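You operate a simulated robot arm through the tools that you are given. There is no shell and no other tool.

You run a simulated two-armed robot. Do the job below in one go: nothing can be reset, and whatever is moved stays where it is left.

## Task
Shut the hold tank port valve, then cap that port.
Fine: gasket colour as on the route card, green-knobbed cap, nut tight.
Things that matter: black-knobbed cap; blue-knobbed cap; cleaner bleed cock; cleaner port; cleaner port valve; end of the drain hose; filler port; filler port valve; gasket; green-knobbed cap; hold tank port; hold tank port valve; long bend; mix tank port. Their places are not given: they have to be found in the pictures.

It is judged by the outcome, as a careful person would: the job done as asked, and still so three seconds after it is handed in. It fails if anything else is knocked over, pushed out of place, dropped, spilled or broken. Lids that push on must go on centred and level and be pressed home; caps that screw on are set level and turned clockwise until they are tight.

## Robot
Two 6-joint arms with fingered hands on one trunk that stands fixed in place. Base frame: the origin is at the foot of the trunk, x ahead of it, y to its left, z up. Units: cm, degrees, N and s.
The left shoulder is at [7, 19.1, 137.1], the right one opposite. Each reaches about 98.3 cm from its shoulder. Payload 4.7 kg a hand.
Tool frame (each hand has its own): the origin (TCP) lies between the finger pads and is the grasp point; the fingertips stand 3.6 cm ahead of it; z points along the fingers, y is the line along which they close. The gripper opens to 12 cm; its body begins 4.2 cm behind the TCP. The gripper is a hand of 5 fingers: y runs from the thumb to the fingers, the wrist lies at [-1.8, -11.3, -19.8] in the tool frame, and closing takes about 1.5 s.
Orientation is that of the tool frame in the base frame, as a unit quaternion [x, y, z, w]. With the fingers straight down and the wrist toward the robot, the tool's x, y and z point along [0, 1, 0], [1, 0, 0] and [0, 0, -1] of the base frame.

## Interface
- The arms move only by the tool arm_command. It takes "left_motion", "right_motion" or both (then of equal length, played together; a hand with none holds still); each is a list of rows, each an object (a shift or turn left out is 0, a gripper value left out holds the last) with "delta_rot": the turn, a rotation vector about the tool's x, y, z in rad, a list of three; "xyz": the shift along the tool's x, y, z in cm, a list of three. In form: [{"delta_rot": [ax, ay, az], "xyz": [x, y, z]}, ...]. A call has 1 to 20 rows; each row is the pose to reach, as a shift and turn from the pose commanded when the call began, along the tool's axes at that moment. "left_gripper" and "right_gripper" are, for a hand that has rows, the closure in counts, from 0 (fully open) to 255 (shut), set as the call begins (left out, the last holds). A row lasts 0.2 s, in which the tool goes at most 5 cm and 8.6 degrees; a call with a longer step from one row to the next is refused whole, and so is a gripper value outside its range. A pose out of reach is approached as far as the arm can. The call stops where the force on the tool passes 90 N (or 10 N more than at its start, if that is more) or the arm is blocked; 0.2 s more then pass. The fingers move at their own pace (about 4.5 cm/s each) and stop on an object; they squeeze with about 23 N. The grip force told is the motor's: it shows also when the fingers shut on nothing. Time passes only in rows, and 0.2 s behind the last, so rows that repeat a pose let the fingers close. The reply holds the time, the measured pose of the TCP, the force on the tool along the base axes, the opening and the grip force, in the units named above and with some noise, with the torque about the TCP (base axes, N m) and any sound that the robot's microphone picked up.
- Cameras (640 x 400 px; columns grow to the right, rows downward): "scene" is now at [12.9, -5.06, 162.04]; the picture's right is [-0.55, -0.83, 0.00], its down [-0.31, 0.20, -0.93] and it looks along [0.78, -0.51, -0.37] (base axes); focal length 263 px, centre (320, 200). "left" rides on the left gripper at [-7.3, -9.1, -14.3] in its tool frame; the picture's right is [-0.80, -0.28, 0.52], its down [0.53, -0.73, 0.42] and it looks along [0.27, 0.62, 0.74] (tool axes); focal length 234 px, centre (320, 200). "right" rides on the right gripper at [7.2, -9.1, -14.3] in its tool frame; the picture's right is [-0.80, 0.28, -0.53], its down [-0.53, -0.73, 0.42] and it looks along [-0.27, 0.62, 0.74] (tool axes); focal length 234 px, centre (320, 200).
- grab_frame(camera): a new picture of that camera. The clock stands still meanwhile.
- lift_body(by): slides the trunk up (or, below 0, down) by that many cm; the arms and the scene camera ride with it, the base frame stays. It gives what a move gives, with no picture.
- curl_fingers(index, middle, ring, little, thumb_bend, thumb_turn, hand): sets how far each is bent, from 0 (flat) to 1 (curled in); at 0.3 the hand is open as for a grip, at 0.7 the pads meet at the TCP. One left out holds its place. A second passes; each finger stops where it meets its share of the squeeze, and holds until it gets a number again. A gripper value or a shape takes the hand back. It gives what a move gives, with no picture; readings hold the bend of each and the force on index, middle, ring, little, thumb and palm. thumb_turn goes from beside the hand (0) to across from the fingers (1), as for a grip.
- grasp_type(shape, hand): the hand has 5 fingers and takes this shape, open, in about a second: jaw (thumb against the fingers, like two jaws); tri (thumb and two fingers); tip (a fingertip pinch); poke (one finger out to press); point (the index stretched); flat (the hand flat); cup (the hand cupped); fist (a fist). The gripper value then closes the fingers along that shape, each until it touches; the sizes above hold for jaw. It gives what a move gives, with no picture.
- aim_head(pan, tilt): turns the head with the scene camera to pan (to the left, within 86 degrees either way) and tilt (down, from -29 to 69), counted from straight ahead of the robot. It gives what a move gives.
- pixel_to_xyz(camera, pixels): for up to 12 pixels [column, row] of the newest picture of that camera ("zoom" is the newest enlarged one), the place [x, y, z] in the base frame of the surface seen there, good to about 0.2 cm. The clock stands still meanwhile.
- inspect(camera, box): a new picture of the part [left, top, right, bottom] of that camera's present view, enlarged. The clock stands still meanwhile.
- hand_in(): hands the job in; it is judged then, once.

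Open the grippers and draw the arms clear of the work before you hand the job in, unless the task says otherwise.

The tools are called after "Emit:" as name(argument=value, ...) on one line, values as JSON. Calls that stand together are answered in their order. arm_command: Moves the arms, as the interface text tells. Its arguments: {"type":"object","properties":{"left_motion":{"type":"array","items":{"type":"object","properties":{"delta_rot":{"type":"array","items":{"type":"number"}},"xyz":{"type":"array","items":{"type":"number"}}}}},"left_gripper":{"type":"number"},"right_motion":{"type":"array","items":{"type":"object","properties":{"delta_rot":{"type":"array","items":{"type":"number"}},"xyz":{"type":"array","items":{"type":"number"}}}}},"right_gripper":{"type":"number"}},"required":[]} The other tools are called the same way: lift_body (by) moves the trunk up or down; grasp_type (shape, hand) gives the hand a shape; curl_fingers (index, middle, ring, little, thumb_bend, thumb_turn, hand) moves the fingers one by one; aim_head (pan, tilt) turns the head that bears the scene camera; grab_frame (camera) takes a picture; pixel_to_xyz (camera, pixels) gives the place of the surface under pixels of a picture; inspect (camera, box) takes an enlarged picture of a part of a camera's view; hand_in () hands the job in.

At the start:

```text
time: 0.0
left_tcp_pos: [72.0, -14.5, 159.33]
left_ee_rot: [0.707, 0.707, 0.0, 0.001]
left_ft_force: [-0.5, 0.0, -0.3]
left_ft_torque: [-0.02, -0.03, -0.01]
left_width: 11.98
left_grip_force: 0.1
left_shape: jaw
left_bend: [0.3, 0.3, 0.3, 0.3, 0.3, 0.98]
left_finger forces: [0.1, 0.0, 0.0, 0.1, 0.0, 0.0]
right_tcp_pos: [43.55, -45.2, 149.05]
right_ee_rot: [0.707, 0.707, -0.001, 0.0]
right_ft_force: [0.2, 0.1, -0.5]
right_ft_torque: [0.03, -0.01, 0.0]
right_width: 11.94
right_grip_force: 0.0
right_shape: jaw
right_bend: [0.3, 0.3, 0.3, 0.3, 0.3, 0.98]
right_finger forces: [0.1, 0.1, 0.1, 0.0, 0.0, 0.0]
trunk travel left (down, up): [-84.8, 9.2]
head pan, tilt (commanded): [-33.4, 21.5]
```

scene: 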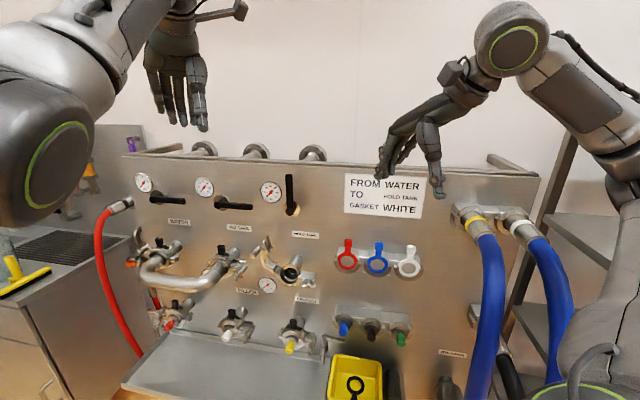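
right: 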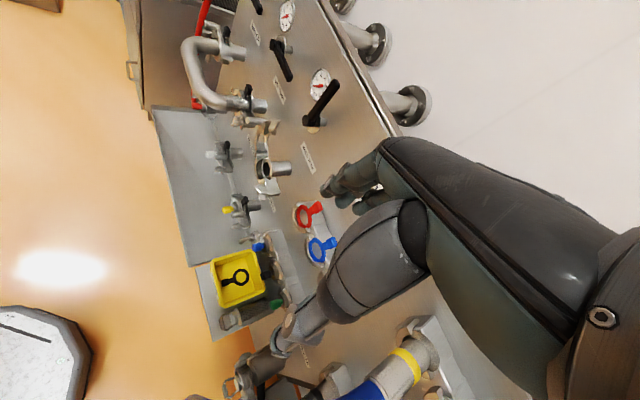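
left: 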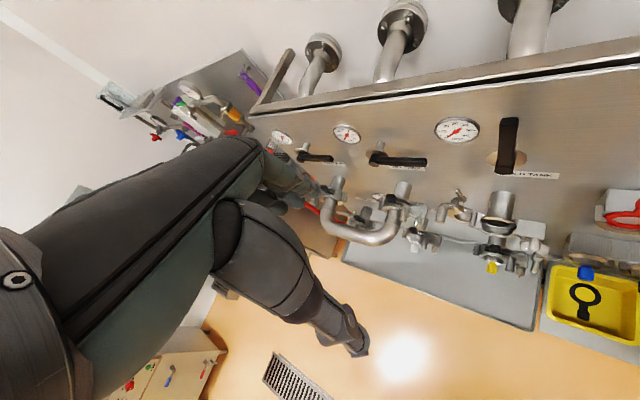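

The scene shows a panel with three black valve handles (160,197), (233,204), (291,195), a route card (383,196), gaskets on hooks and caps below. I zoom in to read the card and labels.

Emit:
inspect(camera="scene", box=[120, 160, 340, 300])

Emit:
inspect(camera="scene", box=[320, 160, 480, 280])

Emit:
inspect(camera="scene", box=[240, 230, 480, 400])

```text
2.86 times, centred on (230, 230) of scene
```

zoom: 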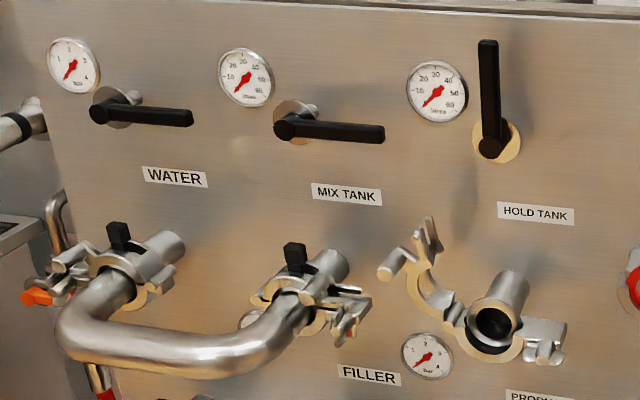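

```text
3.33 times, centred on (400, 220) of scene
```

zoom: 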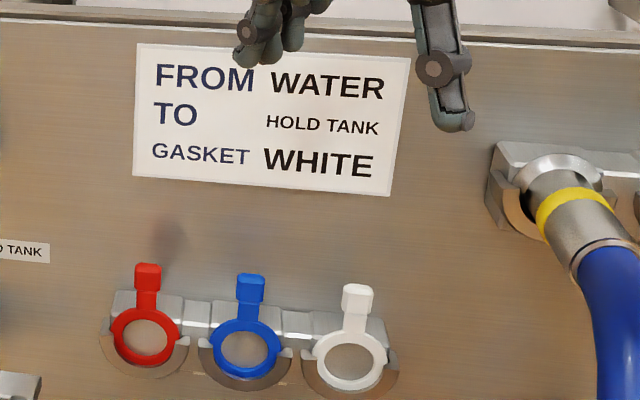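

```text
2.35 times, centred on (360, 315) of scene
```

zoom: 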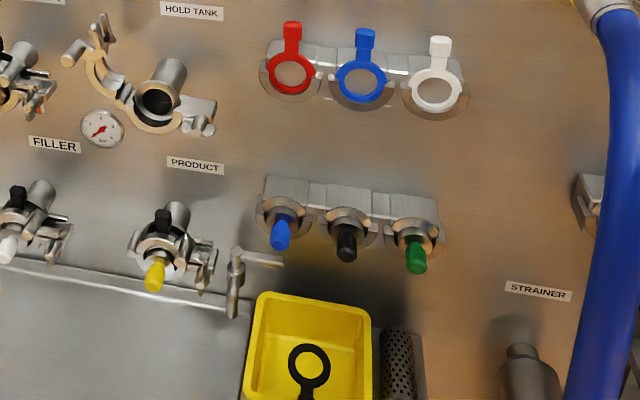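

The card reads: from WATER to HOLD TANK, gasket WHITE; the hold tank handle stands upright while the others lie flat. I measure key points in the scene picture.

Emit:
grab_frame(camera="scene")

Emit:
pixel_to_xyz(camera="scene", pixels=[[291, 180], [291, 211], [290, 273], [300, 265], [268, 243], [308, 281], [407, 262], [408, 244], [401, 339], [398, 325], [355, 385], [330, 240]])

Emit:
inspect(camera="scene", box=[240, 225, 340, 300])

Emit:
inspect(camera="scene", box=[320, 290, 440, 365])

Emit:
inspect(camera="left", box=[420, 100, 640, 300])

```text
taken
```

scene: 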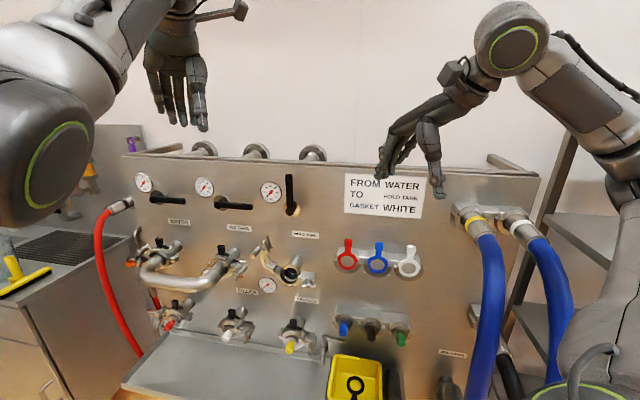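

```text
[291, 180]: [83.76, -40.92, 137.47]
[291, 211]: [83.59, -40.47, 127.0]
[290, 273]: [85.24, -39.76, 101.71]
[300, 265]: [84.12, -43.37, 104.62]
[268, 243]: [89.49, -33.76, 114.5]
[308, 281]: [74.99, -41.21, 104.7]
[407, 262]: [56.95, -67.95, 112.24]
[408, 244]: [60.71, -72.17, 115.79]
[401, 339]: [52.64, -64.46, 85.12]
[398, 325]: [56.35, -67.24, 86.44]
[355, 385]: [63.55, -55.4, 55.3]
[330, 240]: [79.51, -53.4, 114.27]
```

```text
5.33 times, centred on (290, 262) of scene
```

zoom: 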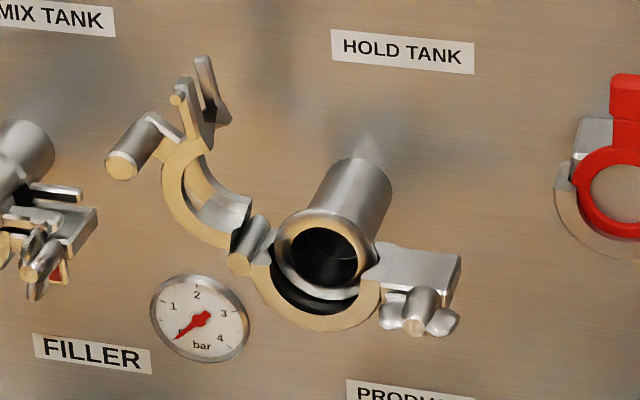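

```text
5.33 times, centred on (380, 328) of scene
```

zoom: 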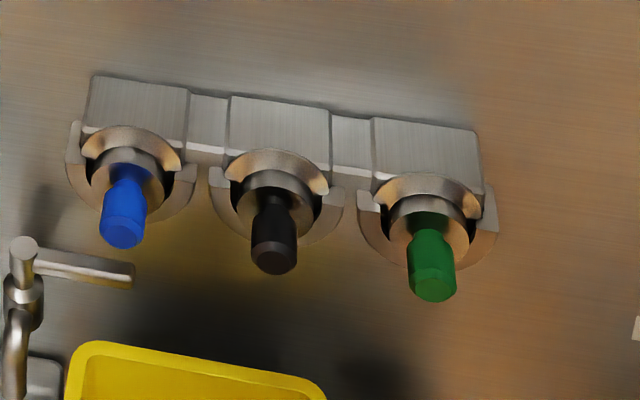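

```text
2.00 times, centred on (530, 200) of left
```

zoom: 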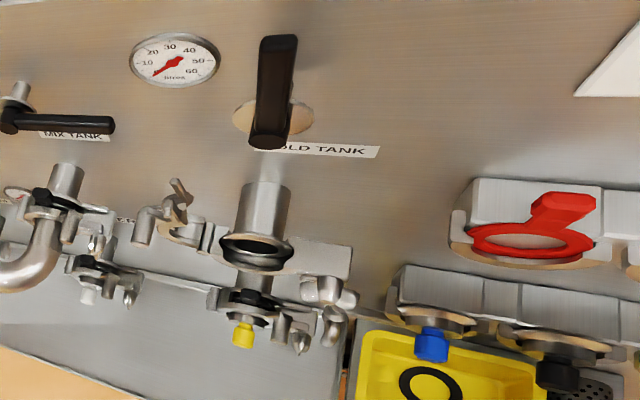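

The hold tank port has its clamp hanging open (upper half swung left at ~(268,250), wing nut at right ~(308,281)). I measure the panel plane and the nearby features on the zoom.

Emit:
pixel_to_xyz(camera="scene", pixels=[[330, 210], [330, 290], [440, 290], [200, 240], [440, 200], [250, 180], [447, 352], [200, 330], [340, 386]])

Emit:
inspect(camera="scene", box=[250, 225, 330, 285])

Emit:
inspect(camera="scene", box=[120, 225, 260, 340])

Emit:
inspect(camera="left", box=[420, 160, 560, 290])

Emit:
inspect(camera="right", box=[220, 80, 340, 220])

```text
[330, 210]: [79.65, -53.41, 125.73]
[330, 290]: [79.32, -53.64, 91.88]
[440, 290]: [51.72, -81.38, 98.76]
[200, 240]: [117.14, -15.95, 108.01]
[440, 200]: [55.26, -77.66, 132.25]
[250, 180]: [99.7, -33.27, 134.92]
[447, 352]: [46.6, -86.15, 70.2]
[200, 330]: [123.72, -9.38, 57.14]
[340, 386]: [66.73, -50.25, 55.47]
```

```text
6.67 times, centred on (290, 255) of scene
```

zoom: 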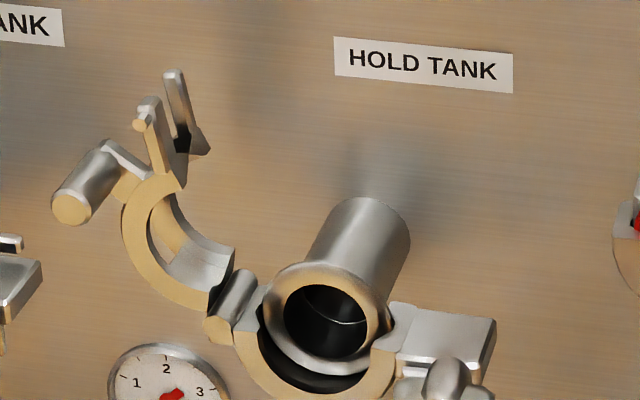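

```text
3.48 times, centred on (190, 282) of scene
```

zoom: 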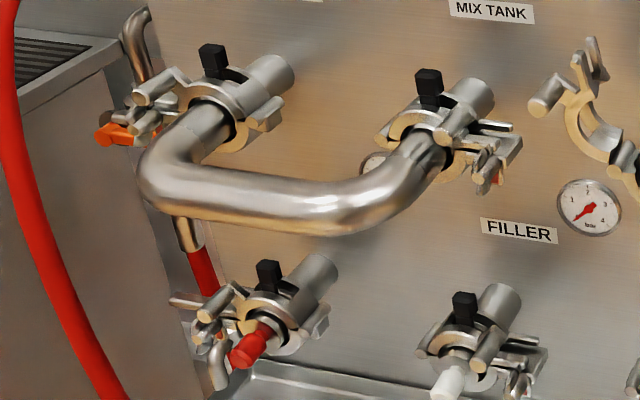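

```text
3.08 times, centred on (490, 225) of left
```

zoom: 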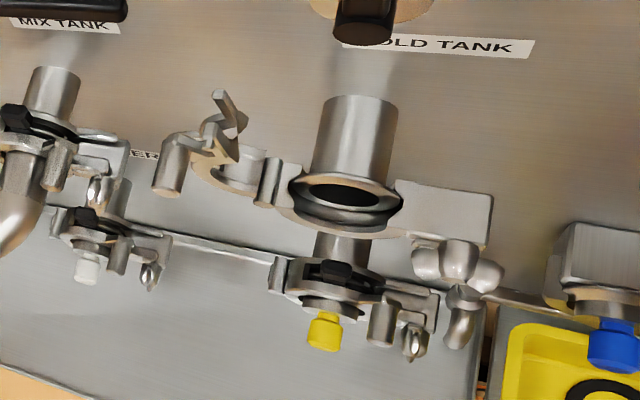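

```text
2.86 times, centred on (280, 150) of right
```

zoom: 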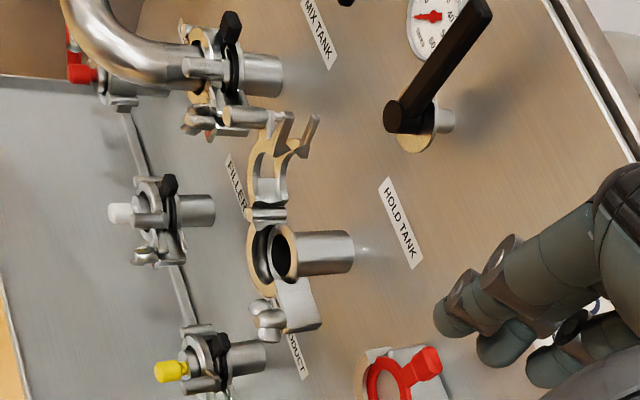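

The panel is a vertical plane at 45° (normal toward the robot [-0.707, 0.707, 0], about 94 cm from the origin). I check obstacle locations such as the blue hoses and the U-bend, and zoom on the valve handles.

Emit:
pixel_to_xyz(camera="scene", pixels=[[485, 235], [490, 300], [480, 370], [540, 250], [565, 310], [409, 270], [411, 252], [401, 340], [160, 284], [240, 243], [105, 220], [325, 344]])

Emit:
inspect(camera="scene", box=[430, 190, 600, 400])

Emit:
inspect(camera="scene", box=[130, 165, 310, 235])

Emit:
inspect(camera="scene", box=[205, 290, 335, 370])

```text
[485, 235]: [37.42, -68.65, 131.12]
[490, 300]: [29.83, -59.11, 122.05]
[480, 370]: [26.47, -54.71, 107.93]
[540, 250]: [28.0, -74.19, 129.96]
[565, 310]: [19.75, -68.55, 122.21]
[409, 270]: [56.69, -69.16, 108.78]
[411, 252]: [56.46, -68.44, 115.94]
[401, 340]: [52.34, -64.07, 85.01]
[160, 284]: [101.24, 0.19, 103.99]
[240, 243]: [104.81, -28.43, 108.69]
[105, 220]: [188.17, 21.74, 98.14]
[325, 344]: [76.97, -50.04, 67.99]
```

```text
1.90 times, centred on (515, 295) of scene
```

zoom: 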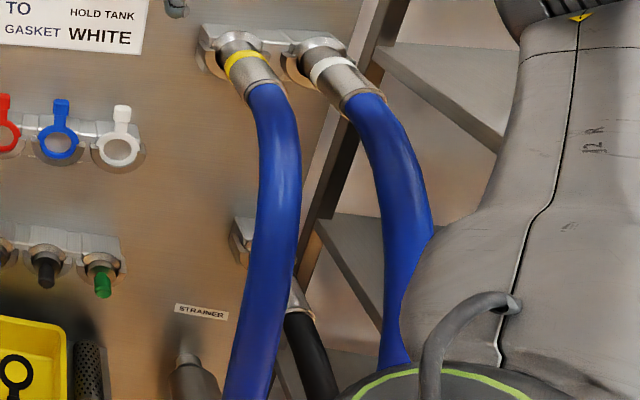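

```text
3.56 times, centred on (220, 200) of scene
```

zoom: 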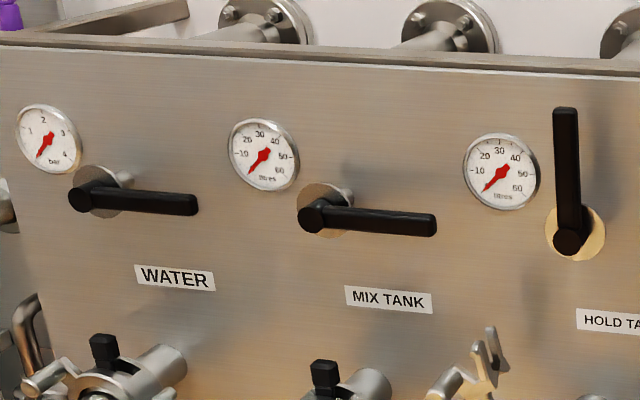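

```text
4.92 times, centred on (270, 330) of scene
```

zoom: 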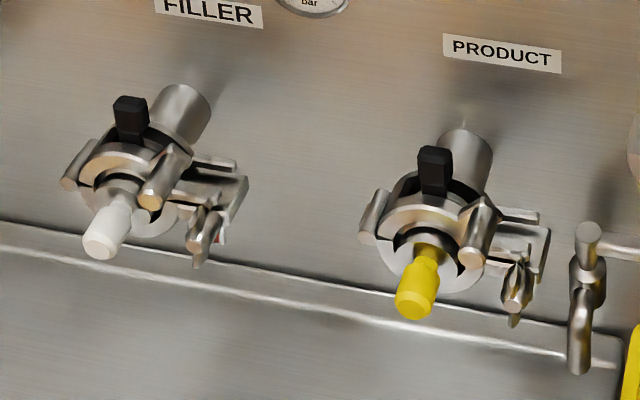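

I check where the right arm links are relative to the blue hoses before lowering the trunk.

Emit:
pixel_to_xyz(camera="scene", pixels=[[515, 45], [590, 90], [625, 160], [600, 300], [560, 390], [480, 80], [430, 110], [640, 60], [30, 150], [100, 50], [175, 30], [220, 12]])

Emit:
aim_head(pan=-75, tilt=30)

Emit:
grab_frame(camera="scene")

```text
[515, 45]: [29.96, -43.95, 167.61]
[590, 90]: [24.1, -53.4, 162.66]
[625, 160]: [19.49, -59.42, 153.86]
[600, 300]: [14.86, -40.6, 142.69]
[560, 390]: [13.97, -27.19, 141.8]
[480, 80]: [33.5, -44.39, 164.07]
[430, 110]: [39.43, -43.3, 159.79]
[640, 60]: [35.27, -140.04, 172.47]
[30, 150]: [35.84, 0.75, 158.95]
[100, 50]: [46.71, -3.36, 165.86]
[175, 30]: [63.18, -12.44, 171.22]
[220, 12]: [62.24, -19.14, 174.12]
```

```text
time: 1.1
left_tcp_pos: [71.99, -14.5, 159.41]
left_ee_rot: [0.707, 0.707, 0.0, 0.0]
left_ft_force: [0.5, 0.3, -0.1]
left_ft_torque: [-0.03, 0.0, 0.0]
left_width: 11.98
left_grip_force: 0.0
left_shape: jaw
left_bend: [0.3, 0.3, 0.3, 0.3, 0.3, 0.98]
left_finger forces: [0.0, 0.0, 0.1, 0.1, 0.0, 0.0]
right_tcp_pos: [43.56, -45.19, 149.14]
right_ee_rot: [0.707, 0.707, 0.0, -0.001]
right_ft_force: [-0.2, -0.1, 1.1]
right_ft_torque: [0.0, 0.02, -0.03]
right_width: 11.95
right_grip_force: 0.0
right_shape: jaw
right_bend: [0.3, 0.3, 0.3, 0.3, 0.3, 0.98]
right_finger forces: [0.0, 0.0, 0.0, 0.0, 0.0, 0.1]
trunk travel left (down, up): [-84.8, 9.2]
head pan, tilt (commanded): [-75.0, 30.0]
```

```text
taken
```

scene: 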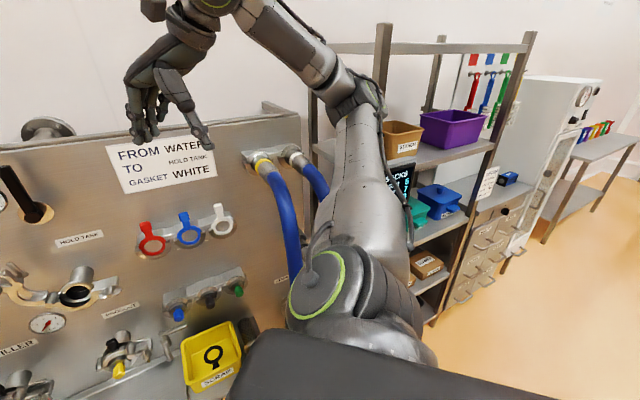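

The elbow of the right arm sits above the blue hoses, so I keep the trunk up for now and swing the right hand left toward the hold tank area, turning it so the fingers face the panel (thumb right, fingers left). I also aim the head at the panel.

Emit:
aim_head(pan=-42, tilt=28)

Emit:
arm_command(right_motion=[{"delta_rot": [-0.051, -0.1235, -0.051], "xyz": [0.8, 1.4, 1.2]}, {"delta_rot": [-0.102, -0.247, -0.102], "xyz": [1.6, 2.9, 2.4]}, {"delta_rot": [-0.153, -0.37, -0.153], "xyz": [2.5, 4.3, 3.7]}, {"delta_rot": [-0.205, -0.494, -0.205], "xyz": [3.3, 5.8, 5]}, {"delta_rot": [-0.256, -0.6175, -0.256], "xyz": [4.1, 7.2, 6.2]}, {"delta_rot": [-0.307, -0.741, -0.307], "xyz": [4.9, 8.7, 7.5]}, {"delta_rot": [-0.358, -0.8645, -0.358], "xyz": [5.7, 10.1, 8.7]}, {"delta_rot": [-0.409, -0.988, -0.409], "xyz": [6.5, 11.6, 10]}, {"delta_rot": [-0.46, -1.1115, -0.46], "xyz": [7.3, 13, 11.2]}, {"delta_rot": [-0.512, -1.235, -0.512], "xyz": [8.2, 14.5, 12.5]}, {"delta_rot": [-0.563, -1.3585, -0.563], "xyz": [9, 15.9, 13.7]}, {"delta_rot": [-0.614, -1.482, -0.614], "xyz": [9.8, 17.35, 15]}])

Emit:
grab_frame(camera="scene")

Emit:
grab_frame(camera="right")

```text
time: 2.1
left_tcp_pos: [71.91, -14.47, 159.47]
left_ee_rot: [0.707, 0.707, 0.0, 0.0]
left_ft_force: [-0.9, 0.4, 0.2]
left_ft_torque: [-0.02, -0.03, 0.0]
left_width: 11.94
left_grip_force: 0.0
left_shape: jaw
left_bend: [0.3, 0.3, 0.3, 0.3, 0.3, 0.98]
left_finger forces: [0.0, 0.0, 0.0, 0.0, 0.1, 0.1]
right_tcp_pos: [43.57, -45.2, 149.19]
right_ee_rot: [0.707, 0.707, 0.0, 0.0]
right_ft_force: [-0.3, 0.3, 1.3]
right_ft_torque: [0.02, -0.03, -0.01]
right_width: 11.93
right_grip_force: 0.0
right_shape: jaw
right_bend: [0.3, 0.3, 0.3, 0.3, 0.3, 0.98]
right_finger forces: [0.1, 0.0, 0.1, 0.0, 0.0, 0.0]
trunk travel left (down, up): [-84.8, 9.2]
head pan, tilt (commanded): [-42.0, 28.0]
```

```text
time: 4.7
left_tcp_pos: [71.97, -14.35, 159.57]
left_ee_rot: [0.707, 0.707, 0.0, 0.0]
left_ft_force: [0.0, 1.0, 0.3]
left_ft_torque: [0.03, 0.02, 0.03]
left_width: 11.95
left_grip_force: 0.0
left_shape: jaw
left_bend: [0.3, 0.3, 0.3, 0.3, 0.3, 0.98]
left_finger forces: [0.1, 0.0, 0.0, 0.0, 0.1, 0.0]
right_tcp_pos: [61.06, -35.51, 134.14]
right_ee_rot: [0.27, 0.653, -0.272, 0.653]
right_ft_force: [0.7, 0.1, 0.3]
right_ft_torque: [0.0, -0.03, 0.0]
right_width: 11.96
right_grip_force: 0.1
right_shape: jaw
right_bend: [0.3, 0.3, 0.3, 0.3, 0.3, 0.98]
right_finger forces: [0.0, 0.0, 0.0, 0.1, 0.1, 0.1]
right hand out of reach, approached as far as the arm can: row 3, 4, 5, 6, 7, 8, 9, 10, 11
trunk travel left (down, up): [-84.8, 9.2]
head pan, tilt (commanded): [-42.0, 28.0]
```

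```text
taken
```

scene: 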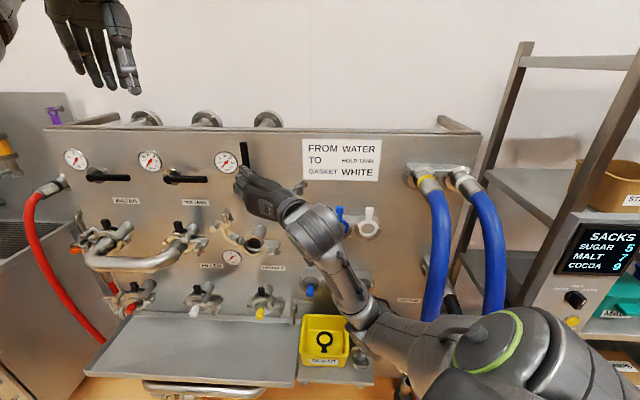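

```text
taken
```

right: 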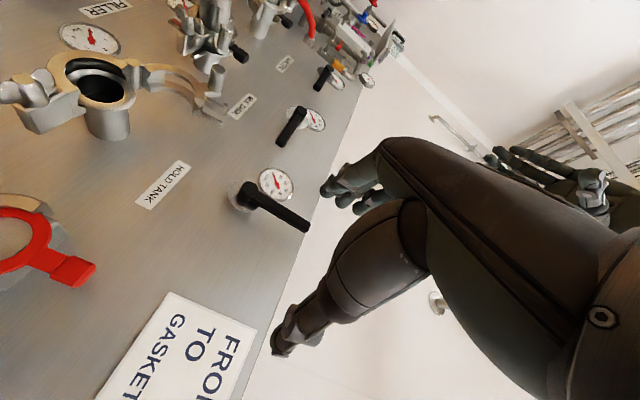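

The hand is now facing the panel. I zoom in the right camera on the handle (270,205) and on the open clamp (95,95).

Emit:
inspect(camera="right", box=[0, 20, 240, 170])

Emit:
inspect(camera="right", box=[210, 140, 350, 250])

Emit:
pixel_to_xyz(camera="right", pixels=[[247, 197], [260, 202], [280, 213], [300, 224], [307, 229], [270, 208], [238, 190], [85, 72], [95, 100], [75, 95], [15, 92], [175, 80]])

Emit:
inspect(camera="scene", box=[200, 195, 310, 325])

```text
2.67 times, centred on (120, 95) of right
```

zoom: 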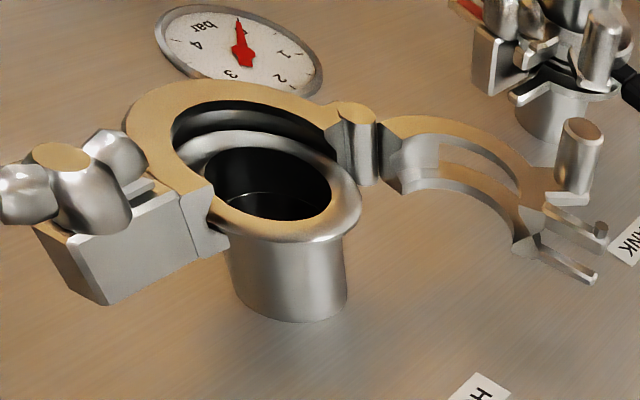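

```text
3.64 times, centred on (280, 195) of right
```

zoom: 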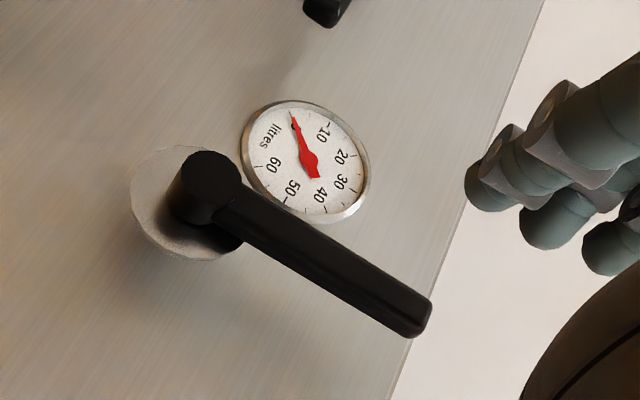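

```text
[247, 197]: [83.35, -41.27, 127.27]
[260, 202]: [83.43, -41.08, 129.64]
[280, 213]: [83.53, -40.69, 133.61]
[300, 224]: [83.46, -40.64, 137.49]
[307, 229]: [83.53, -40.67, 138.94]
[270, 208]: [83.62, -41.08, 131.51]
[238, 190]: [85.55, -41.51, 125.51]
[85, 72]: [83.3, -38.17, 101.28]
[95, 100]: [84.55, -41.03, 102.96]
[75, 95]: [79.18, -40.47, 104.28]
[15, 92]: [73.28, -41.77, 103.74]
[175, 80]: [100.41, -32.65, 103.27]
```

```text
3.08 times, centred on (255, 260) of scene
```

zoom: 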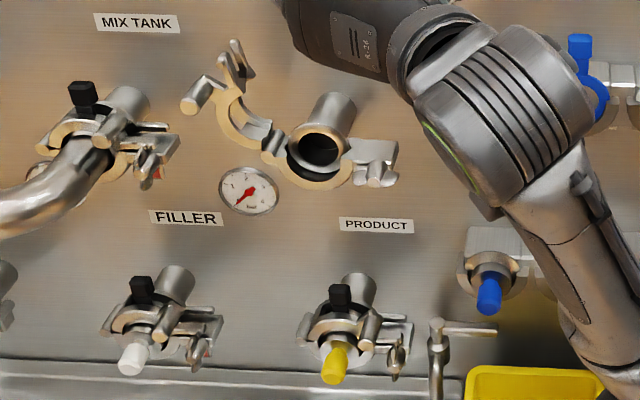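

The handle hub is at panel coords about s=-30.3, z=126.7, tip z=139, standing 6.3 cm off the panel. I shift the right hand left in front of the handle, still 12 cm short of it, and part-close the fingers.

Emit:
arm_command(right_motion=[{"xyz": [0, 3, 1.5]}, {"xyz": [0, 6, 3]}, {"xyz": [0, 9, 4.5]}, {"xyz": [0, 12.2, 6]}, {"xyz": [0, 12.2, 6]}, {"xyz": [0, 12.2, 6]}], right_gripper=140)

Emit:
grab_frame(camera="right")

Emit:
inspect(camera="scene", box=[170, 120, 330, 260])

```text
time: 6.1
left_tcp_pos: [71.95, -14.52, 159.34]
left_ee_rot: [0.707, 0.707, 0.001, 0.0]
left_ft_force: [-0.6, -0.2, -0.2]
left_ft_torque: [-0.01, -0.04, -0.01]
left_width: 11.96
left_grip_force: 0.0
left_shape: jaw
left_bend: [0.3, 0.3, 0.3, 0.3, 0.3, 0.98]
left_finger forces: [0.0, 0.0, 0.0, 0.0, 0.0, 0.0]
right_tcp_pos: [73.76, -31.13, 134.14]
right_ee_rot: [0.271, 0.653, -0.271, 0.653]
right_ft_force: [-0.5, 0.1, -0.2]
right_ft_torque: [0.02, -0.02, -0.03]
right_width: 5.46
right_grip_force: 0.2
right_shape: jaw
right_bend: [0.74, 0.47, 0.44, 0.42, 0.72, 1.0]
right_finger forces: [0.1, 0.0, 0.0, 0.0, 0.1, 0.0]
trunk travel left (down, up): [-84.8, 9.2]
head pan, tilt (commanded): [-42.0, 28.0]
```

```text
taken
```

right: 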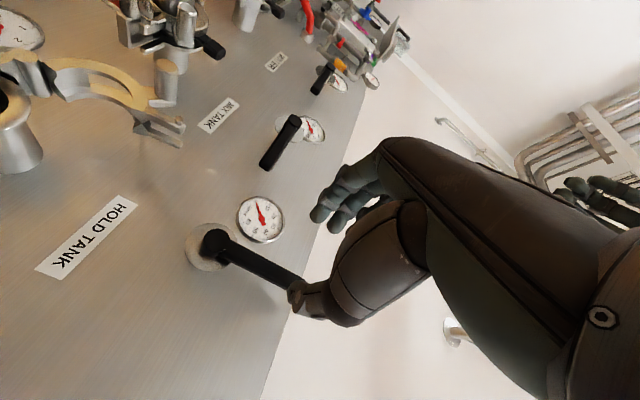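

```text
2.86 times, centred on (250, 190) of scene
```

zoom: 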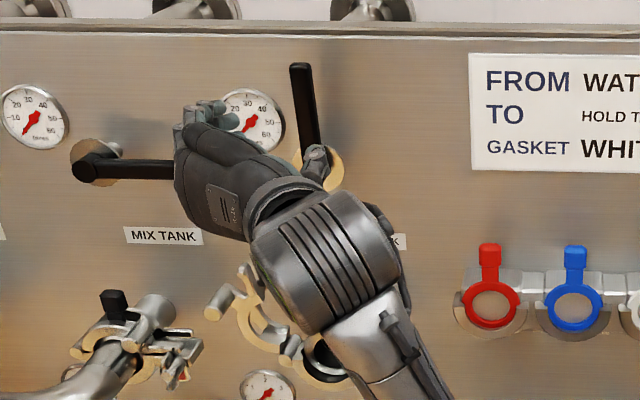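

The handle passes through the spot where the TCP will arrive (~(268,273) in the right view), between thumb and fingers. I advance 13 cm so the hand straddles the handle.

Emit:
arm_command(right_motion=[{"xyz": [0, 0, 3]}, {"xyz": [0, 0, 6]}, {"xyz": [0, 0, 9]}, {"xyz": [0, 0, 11]}, {"xyz": [0, 0, 12.9]}])

Emit:
grab_frame(camera="right")

Emit:
inspect(camera="scene", box=[170, 120, 330, 260])

Emit:
inspect(camera="left", box=[380, 60, 640, 240])

```text
time: 7.3
left_tcp_pos: [71.96, -14.49, 159.3]
left_ee_rot: [0.707, 0.707, 0.001, -0.001]
left_ft_force: [0.1, -0.1, 0.5]
left_ft_torque: [0.0, -0.02, -0.04]
left_width: 11.94
left_grip_force: 0.1
left_shape: jaw
left_bend: [0.3, 0.3, 0.3, 0.3, 0.3, 0.98]
left_finger forces: [0.0, 0.1, 0.1, 0.0, 0.0, 0.0]
right_tcp_pos: [82.98, -40.31, 134.1]
right_ee_rot: [0.271, 0.654, -0.27, 0.653]
right_ft_force: [0.9, -0.2, -0.8]
right_ft_torque: [-0.02, -0.03, 0.03]
right_width: 5.48
right_grip_force: 0.1
right_shape: jaw
right_bend: [0.74, 0.47, 0.44, 0.42, 0.72, 1.0]
right_finger forces: [0.0, 0.1, 0.0, 0.0, 0.0, 0.0]
trunk travel left (down, up): [-84.8, 9.2]
head pan, tilt (commanded): [-42.0, 28.0]
```

```text
taken
```

right: 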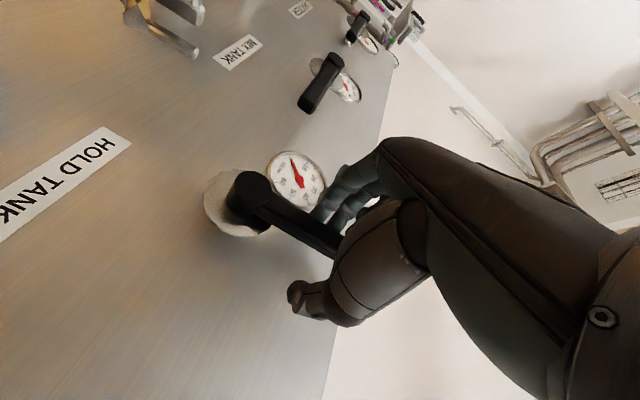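

```text
2.86 times, centred on (250, 190) of scene
```

zoom: 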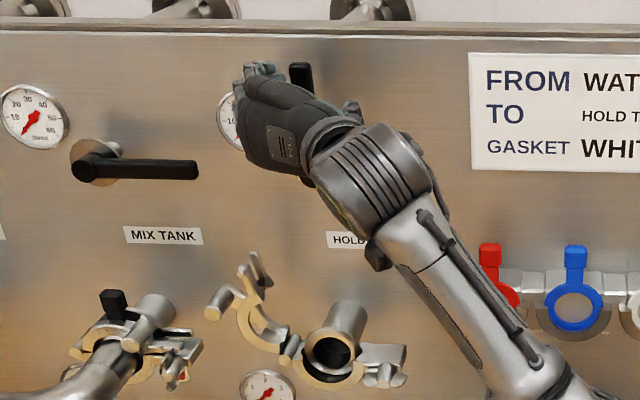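

```text
2.22 times, centred on (510, 150) of left
```

zoom: 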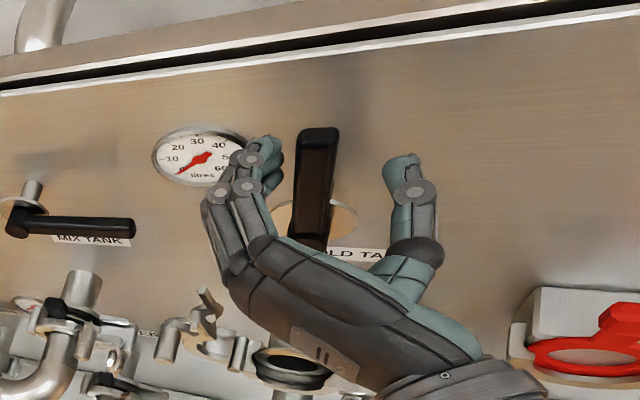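

The handle sits between the fingers (left) and thumb (right). I swing the hand clockwise about the hub in an arc for the first 45°.

Emit:
arm_command(right_motion=[{"delta_rot": [0, 0, 0.1309], "xyz": [0.06, -0.97, 0]}, {"delta_rot": [0, 0, 0.2618], "xyz": [0.25, -1.92, 0]}, {"delta_rot": [0, 0, 0.3927], "xyz": [0.56, -2.83, 0]}, {"delta_rot": [0, 0, 0.5236], "xyz": [0.99, -3.7, 0]}, {"delta_rot": [0, 0, 0.6545], "xyz": [1.53, -4.5, 0]}, {"delta_rot": [0, 0, 0.7854], "xyz": [2.17, -5.23, 0]}])

Emit:
inspect(camera="left", box=[380, 60, 640, 240])

Emit:
inspect(camera="scene", box=[170, 120, 330, 260])

```text
time: 8.7
left_tcp_pos: [72.01, -14.47, 159.49]
left_ee_rot: [0.707, 0.707, -0.001, 0.0]
left_ft_force: [-0.4, -0.3, 0.3]
left_ft_torque: [-0.01, 0.01, 0.0]
left_width: 11.96
left_grip_force: 0.0
left_shape: jaw
left_bend: [0.3, 0.3, 0.3, 0.3, 0.3, 0.98]
left_finger forces: [0.0, 0.0, 0.1, 0.0, 0.0, 0.0]
right_tcp_pos: [79.08, -43.84, 132.04]
right_ee_rot: [0.5, 0.499, 0.0, 0.707]
right_ft_force: [-0.6, -0.9, -0.6]
right_ft_torque: [0.0, 0.01, 0.0]
right_width: 5.47
right_grip_force: 0.0
right_shape: jaw
right_bend: [0.74, 0.47, 0.44, 0.42, 0.72, 1.0]
right_finger forces: [0.0, 0.0, 0.0, 0.1, 0.0, 0.0]
trunk travel left (down, up): [-84.8, 9.2]
head pan, tilt (commanded): [-42.0, 28.0]
```

```text
2.22 times, centred on (510, 150) of left
```

zoom: 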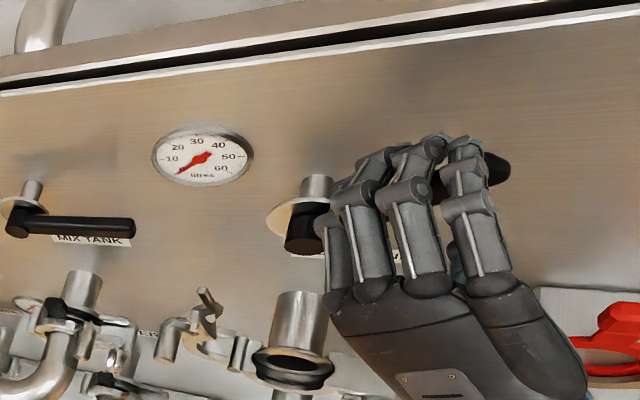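

```text
2.86 times, centred on (250, 190) of scene
```

zoom: 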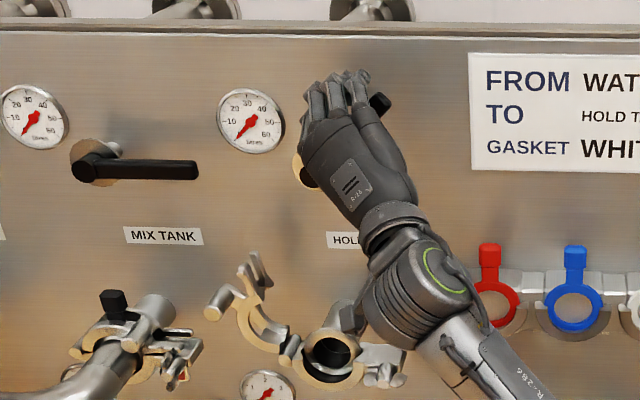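

The handle follows freely (tip now at ~(380,100) in the zoom). I continue the arc another 45°.

Emit:
arm_command(right_motion=[{"delta_rot": [0, 0, 0.1309], "xyz": [0.06, -0.97, 0]}, {"delta_rot": [0, 0, 0.2618], "xyz": [0.25, -1.92, 0]}, {"delta_rot": [0, 0, 0.3927], "xyz": [0.56, -2.83, 0]}, {"delta_rot": [0, 0, 0.5236], "xyz": [0.99, -3.7, 0]}, {"delta_rot": [0, 0, 0.6545], "xyz": [1.53, -4.5, 0]}, {"delta_rot": [0, 0, 0.7854], "xyz": [2.17, -5.23, 0]}])

Emit:
inspect(camera="left", box=[380, 60, 640, 240])

Emit:
inspect(camera="scene", box=[170, 120, 330, 260])

```text
time: 10.1
left_tcp_pos: [72.02, -14.39, 159.41]
left_ee_rot: [0.707, 0.707, 0.0, 0.0]
left_ft_force: [-0.2, 0.0, 0.8]
left_ft_torque: [-0.01, -0.03, -0.02]
left_width: 11.98
left_grip_force: 0.1
left_shape: jaw
left_bend: [0.3, 0.3, 0.3, 0.3, 0.3, 0.98]
left_finger forces: [0.0, 0.0, 0.1, 0.0, 0.0, 0.0]
right_tcp_pos: [77.64, -45.29, 126.58]
right_ee_rot: [0.654, 0.269, 0.271, 0.653]
right_ft_force: [0.5, -0.5, 0.8]
right_ft_torque: [0.01, -0.04, 0.02]
right_width: 5.46
right_grip_force: 0.1
right_shape: jaw
right_bend: [0.74, 0.47, 0.44, 0.42, 0.72, 1.0]
right_finger forces: [0.0, 0.0, 0.0, 0.0, 0.1, 0.0]
trunk travel left (down, up): [-84.8, 9.2]
head pan, tilt (commanded): [-42.0, 28.0]
```

```text
2.22 times, centred on (510, 150) of left
```

zoom: 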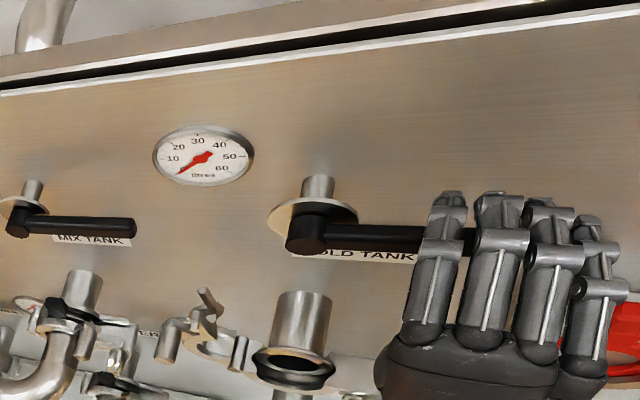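

```text
2.86 times, centred on (250, 190) of scene
```

zoom: 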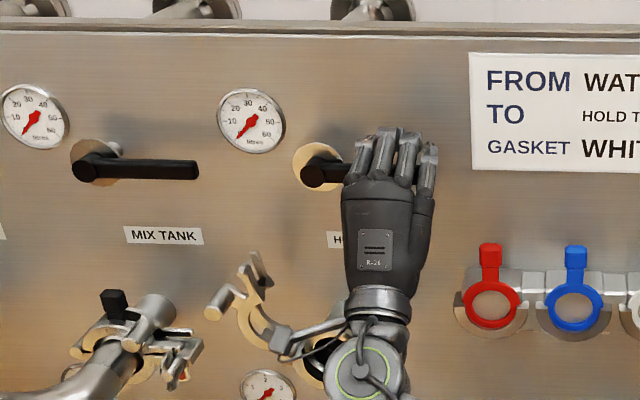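

The handle lies nearly level like the others. I push a touch further (about 6°) to feel the end stop, then check the picture.

Emit:
arm_command(right_motion=[{"delta_rot": [0, 0, 0.05], "xyz": [0.01, -0.4, 0]}, {"delta_rot": [0, 0, 0.1], "xyz": [0.04, -0.8, 0]}, {"delta_rot": [0, 0, 0.1], "xyz": [0.04, -0.8, 0]}])

Emit:
inspect(camera="left", box=[380, 60, 640, 240])

```text
time: 10.9
left_tcp_pos: [71.97, -14.5, 159.48]
left_ee_rot: [0.707, 0.707, -0.001, 0.0]
left_ft_force: [0.3, 0.9, -0.1]
left_ft_torque: [0.01, -0.02, -0.02]
left_width: 11.95
left_grip_force: 0.1
left_shape: jaw
left_bend: [0.3, 0.3, 0.3, 0.3, 0.3, 0.98]
left_finger forces: [0.0, 0.0, 0.1, 0.1, 0.1, 0.0]
right_tcp_pos: [77.54, -45.39, 125.95]
right_ee_rot: [0.666, 0.238, 0.303, 0.639]
right_ft_force: [0.2, 1.1, -0.8]
right_ft_torque: [-0.02, -0.03, 0.01]
right_width: 5.43
right_grip_force: 0.1
right_shape: jaw
right_bend: [0.74, 0.47, 0.44, 0.42, 0.72, 1.0]
right_finger forces: [0.0, 0.0, 0.0, 0.0, 0.1, 0.1]
trunk travel left (down, up): [-84.8, 9.2]
head pan, tilt (commanded): [-42.0, 28.0]
```

```text
2.22 times, centred on (510, 150) of left
```

zoom: 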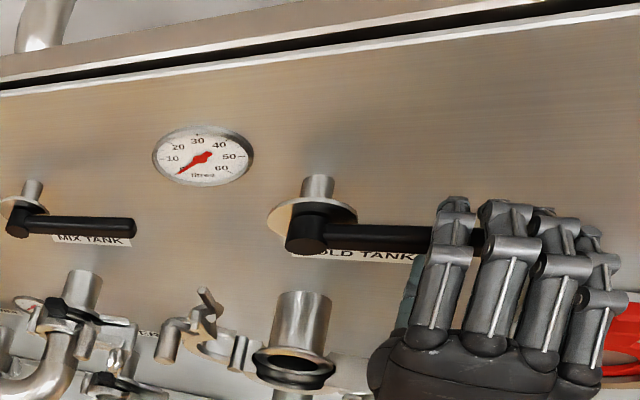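

The handle seems unchanged and no force shows. I push straight down a little more to feel whether the fingers bear on the stop.

Emit:
arm_command(right_motion=[{"xyz": [0, -0.5, 0]}, {"xyz": [0, -1.0, 0]}, {"xyz": [0, -1.0, 0]}])

Emit:
inspect(camera="left", box=[380, 60, 640, 240])

Emit:
inspect(camera="scene", box=[60, 140, 320, 220])

```text
time: 11.7
left_tcp_pos: [72.02, -14.45, 159.48]
left_ee_rot: [0.707, 0.707, 0.001, 0.001]
left_ft_force: [-0.4, 0.2, 0.3]
left_ft_torque: [-0.01, 0.02, 0.04]
left_width: 11.96
left_grip_force: 0.0
left_shape: jaw
left_bend: [0.3, 0.3, 0.3, 0.3, 0.3, 0.98]
left_finger forces: [0.1, 0.1, 0.1, 0.1, 0.0, 0.0]
right_tcp_pos: [77.65, -45.18, 125.07]
right_ee_rot: [0.665, 0.239, 0.304, 0.639]
right_ft_force: [-0.6, -0.4, 5.6]
right_ft_torque: [-0.2, -0.06, -0.01]
right_width: 5.59
right_grip_force: 0.1
right_shape: jaw
right_bend: [0.74, 0.45, 0.42, 0.42, 0.72, 1.0]
right_finger forces: [1.1, 2.4, 3.0, 0.0, 0.0, 0.0]
trunk travel left (down, up): [-84.8, 9.2]
head pan, tilt (commanded): [-42.0, 28.0]
```

```text
2.22 times, centred on (510, 150) of left
```

zoom: 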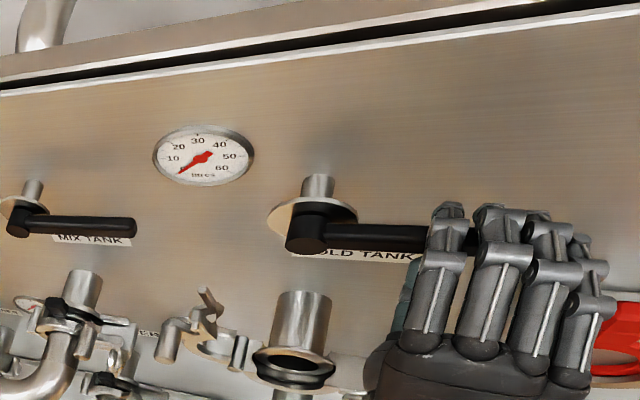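

```text
2.46 times, centred on (190, 180) of scene
```

zoom: 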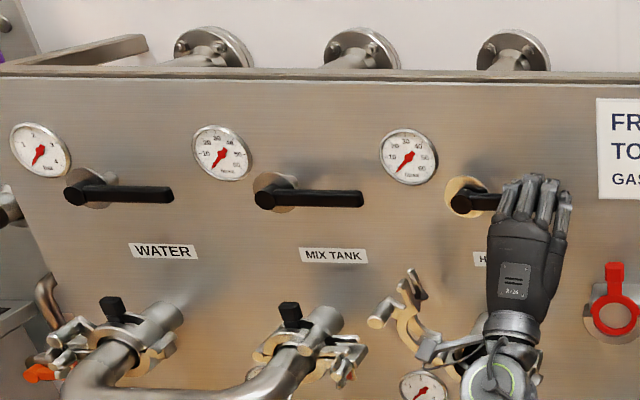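

Fingers now bear on the handle with 6 N and it doesn't move. One more push to confirm the stop.

Emit:
arm_command(right_motion=[{"xyz": [0, -0.6, 0]}, {"xyz": [0, -1.2, 0]}, {"xyz": [0, -1.2, 0]}])

Emit:
inspect(camera="left", box=[380, 60, 640, 240])

```text
time: 12.5
left_tcp_pos: [71.62, -14.28, 159.64]
left_ee_rot: [0.707, 0.707, 0.0, 0.001]
left_ft_force: [0.0, 0.1, -0.4]
left_ft_torque: [0.0, -0.01, 0.04]
left_width: 11.96
left_grip_force: 0.1
left_shape: jaw
left_bend: [0.3, 0.3, 0.3, 0.3, 0.3, 0.98]
left_finger forces: [0.1, 0.0, 0.0, 0.1, 0.0, 0.0]
right_tcp_pos: [77.63, -45.14, 124.16]
right_ee_rot: [0.664, 0.236, 0.303, 0.641]
right_ft_force: [3.1, -2.5, 24.1]
right_ft_torque: [-0.69, 0.01, 0.09]
right_width: 6.45
right_grip_force: 0.2
right_shape: jaw
right_bend: [0.73, 0.41, 0.37, 0.42, 0.72, 1.0]
right_finger forces: [6.8, 8.3, 9.3, 0.1, 0.1, 0.1]
trunk travel left (down, up): [-84.8, 9.2]
head pan, tilt (commanded): [-42.0, 28.0]
```

```text
2.22 times, centred on (510, 150) of left
```

zoom: 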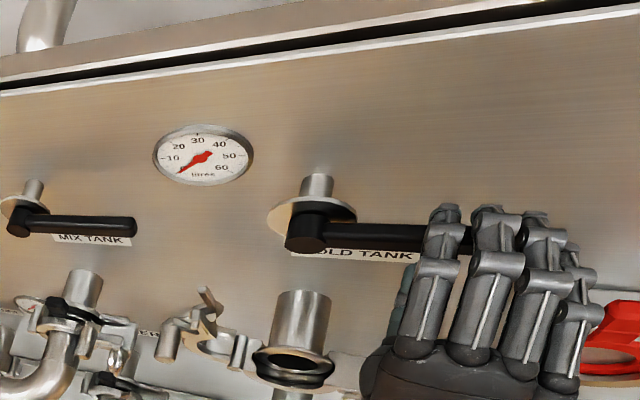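

The stop is firm (24 N with no motion), so the hold tank valve is shut with its handle level like the other two. I ease off upward and back the hand away from the panel.

Emit:
arm_command(right_motion=[{"xyz": [0, 1.2, 0]}, {"xyz": [0, 2.0, 0]}, {"xyz": [0, 2.0, -3]}, {"xyz": [0, 2.0, -7]}, {"xyz": [0, 2.0, -11]}, {"xyz": [0, 2.0, -15]}, {"xyz": [0, 2.0, -18]}])

Emit:
grab_frame(camera="scene")

Emit:
grab_frame(camera="right")

Emit:
grab_frame(camera="left")

```text
time: 14.1
left_tcp_pos: [71.78, -14.18, 159.59]
left_ee_rot: [0.707, 0.707, -0.001, 0.001]
left_ft_force: [-0.7, 0.7, 0.4]
left_ft_torque: [-0.04, -0.03, 0.02]
left_width: 11.96
left_grip_force: 0.0
left_shape: jaw
left_bend: [0.3, 0.3, 0.3, 0.3, 0.3, 0.98]
left_finger forces: [0.1, 0.1, 0.0, 0.0, 0.0, 0.1]
right_tcp_pos: [64.79, -32.32, 126.04]
right_ee_rot: [0.666, 0.237, 0.302, 0.64]
right_ft_force: [-0.4, 0.2, -0.3]
right_ft_torque: [0.01, 0.0, 0.0]
right_width: 5.45
right_grip_force: 0.1
right_shape: jaw
right_bend: [0.74, 0.47, 0.44, 0.42, 0.72, 1.0]
right_finger forces: [0.1, 0.0, 0.1, 0.0, 0.1, 0.0]
trunk travel left (down, up): [-84.8, 9.2]
head pan, tilt (commanded): [-42.0, 28.0]
```

```text
taken
```

scene: 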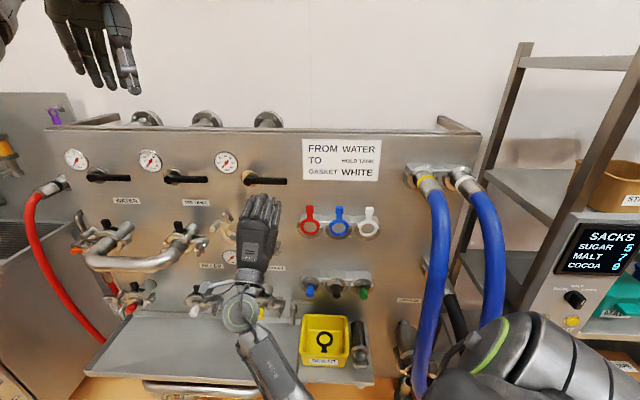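

```text
taken
```

right: 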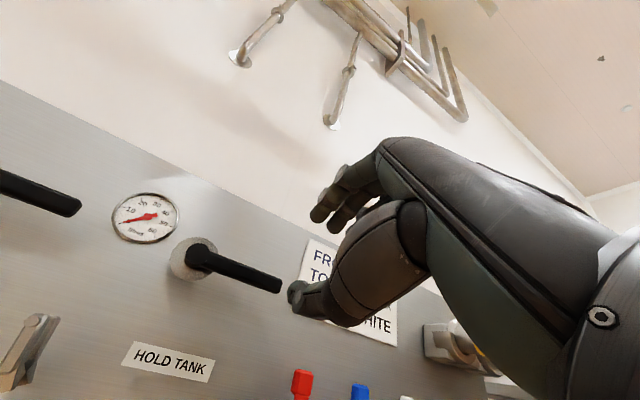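

```text
taken
```

left: 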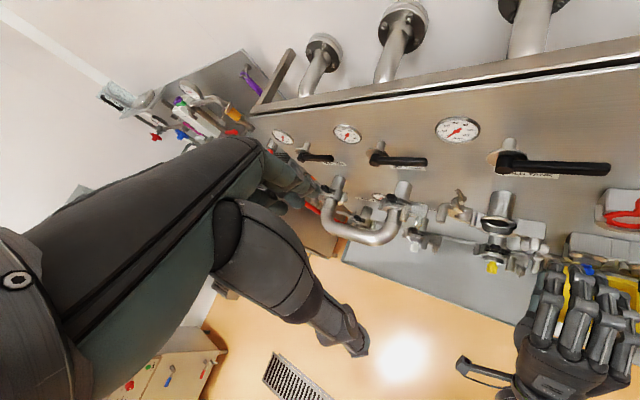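

All three handles are now level. I measure the tray extent, the gasket rack, the caps and the port parts from this view.

Emit:
pixel_to_xyz(camera="scene", pixels=[[180, 385], [260, 375], [368, 212], [368, 222], [368, 229], [358, 229], [378, 229], [363, 292], [363, 283], [255, 355], [200, 320], [300, 318]])

Emit:
inspect(camera="scene", box=[290, 195, 400, 250])

Emit:
inspect(camera="scene", box=[290, 260, 400, 370])

```text
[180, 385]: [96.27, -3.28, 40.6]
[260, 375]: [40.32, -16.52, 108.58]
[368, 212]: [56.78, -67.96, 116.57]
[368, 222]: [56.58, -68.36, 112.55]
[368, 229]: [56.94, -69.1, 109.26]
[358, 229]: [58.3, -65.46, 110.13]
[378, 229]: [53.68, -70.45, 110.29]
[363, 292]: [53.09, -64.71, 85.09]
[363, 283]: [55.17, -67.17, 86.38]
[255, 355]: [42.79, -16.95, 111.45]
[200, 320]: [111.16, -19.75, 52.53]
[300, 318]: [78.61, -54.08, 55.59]
```

```text
5.82 times, centred on (345, 222) of scene
```

zoom: 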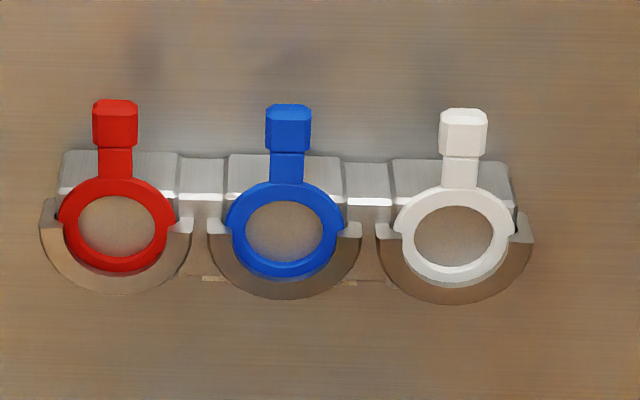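

```text
3.64 times, centred on (345, 315) of scene
```

zoom: 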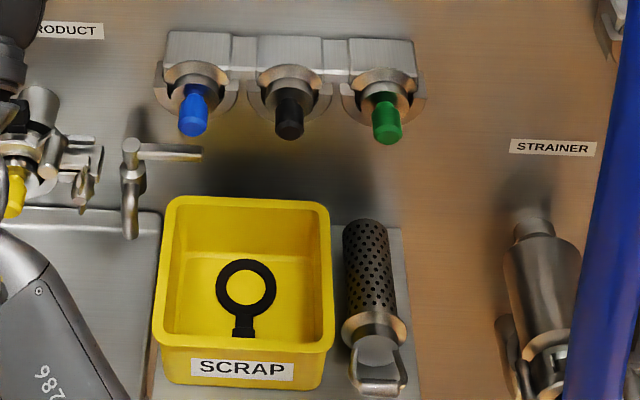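

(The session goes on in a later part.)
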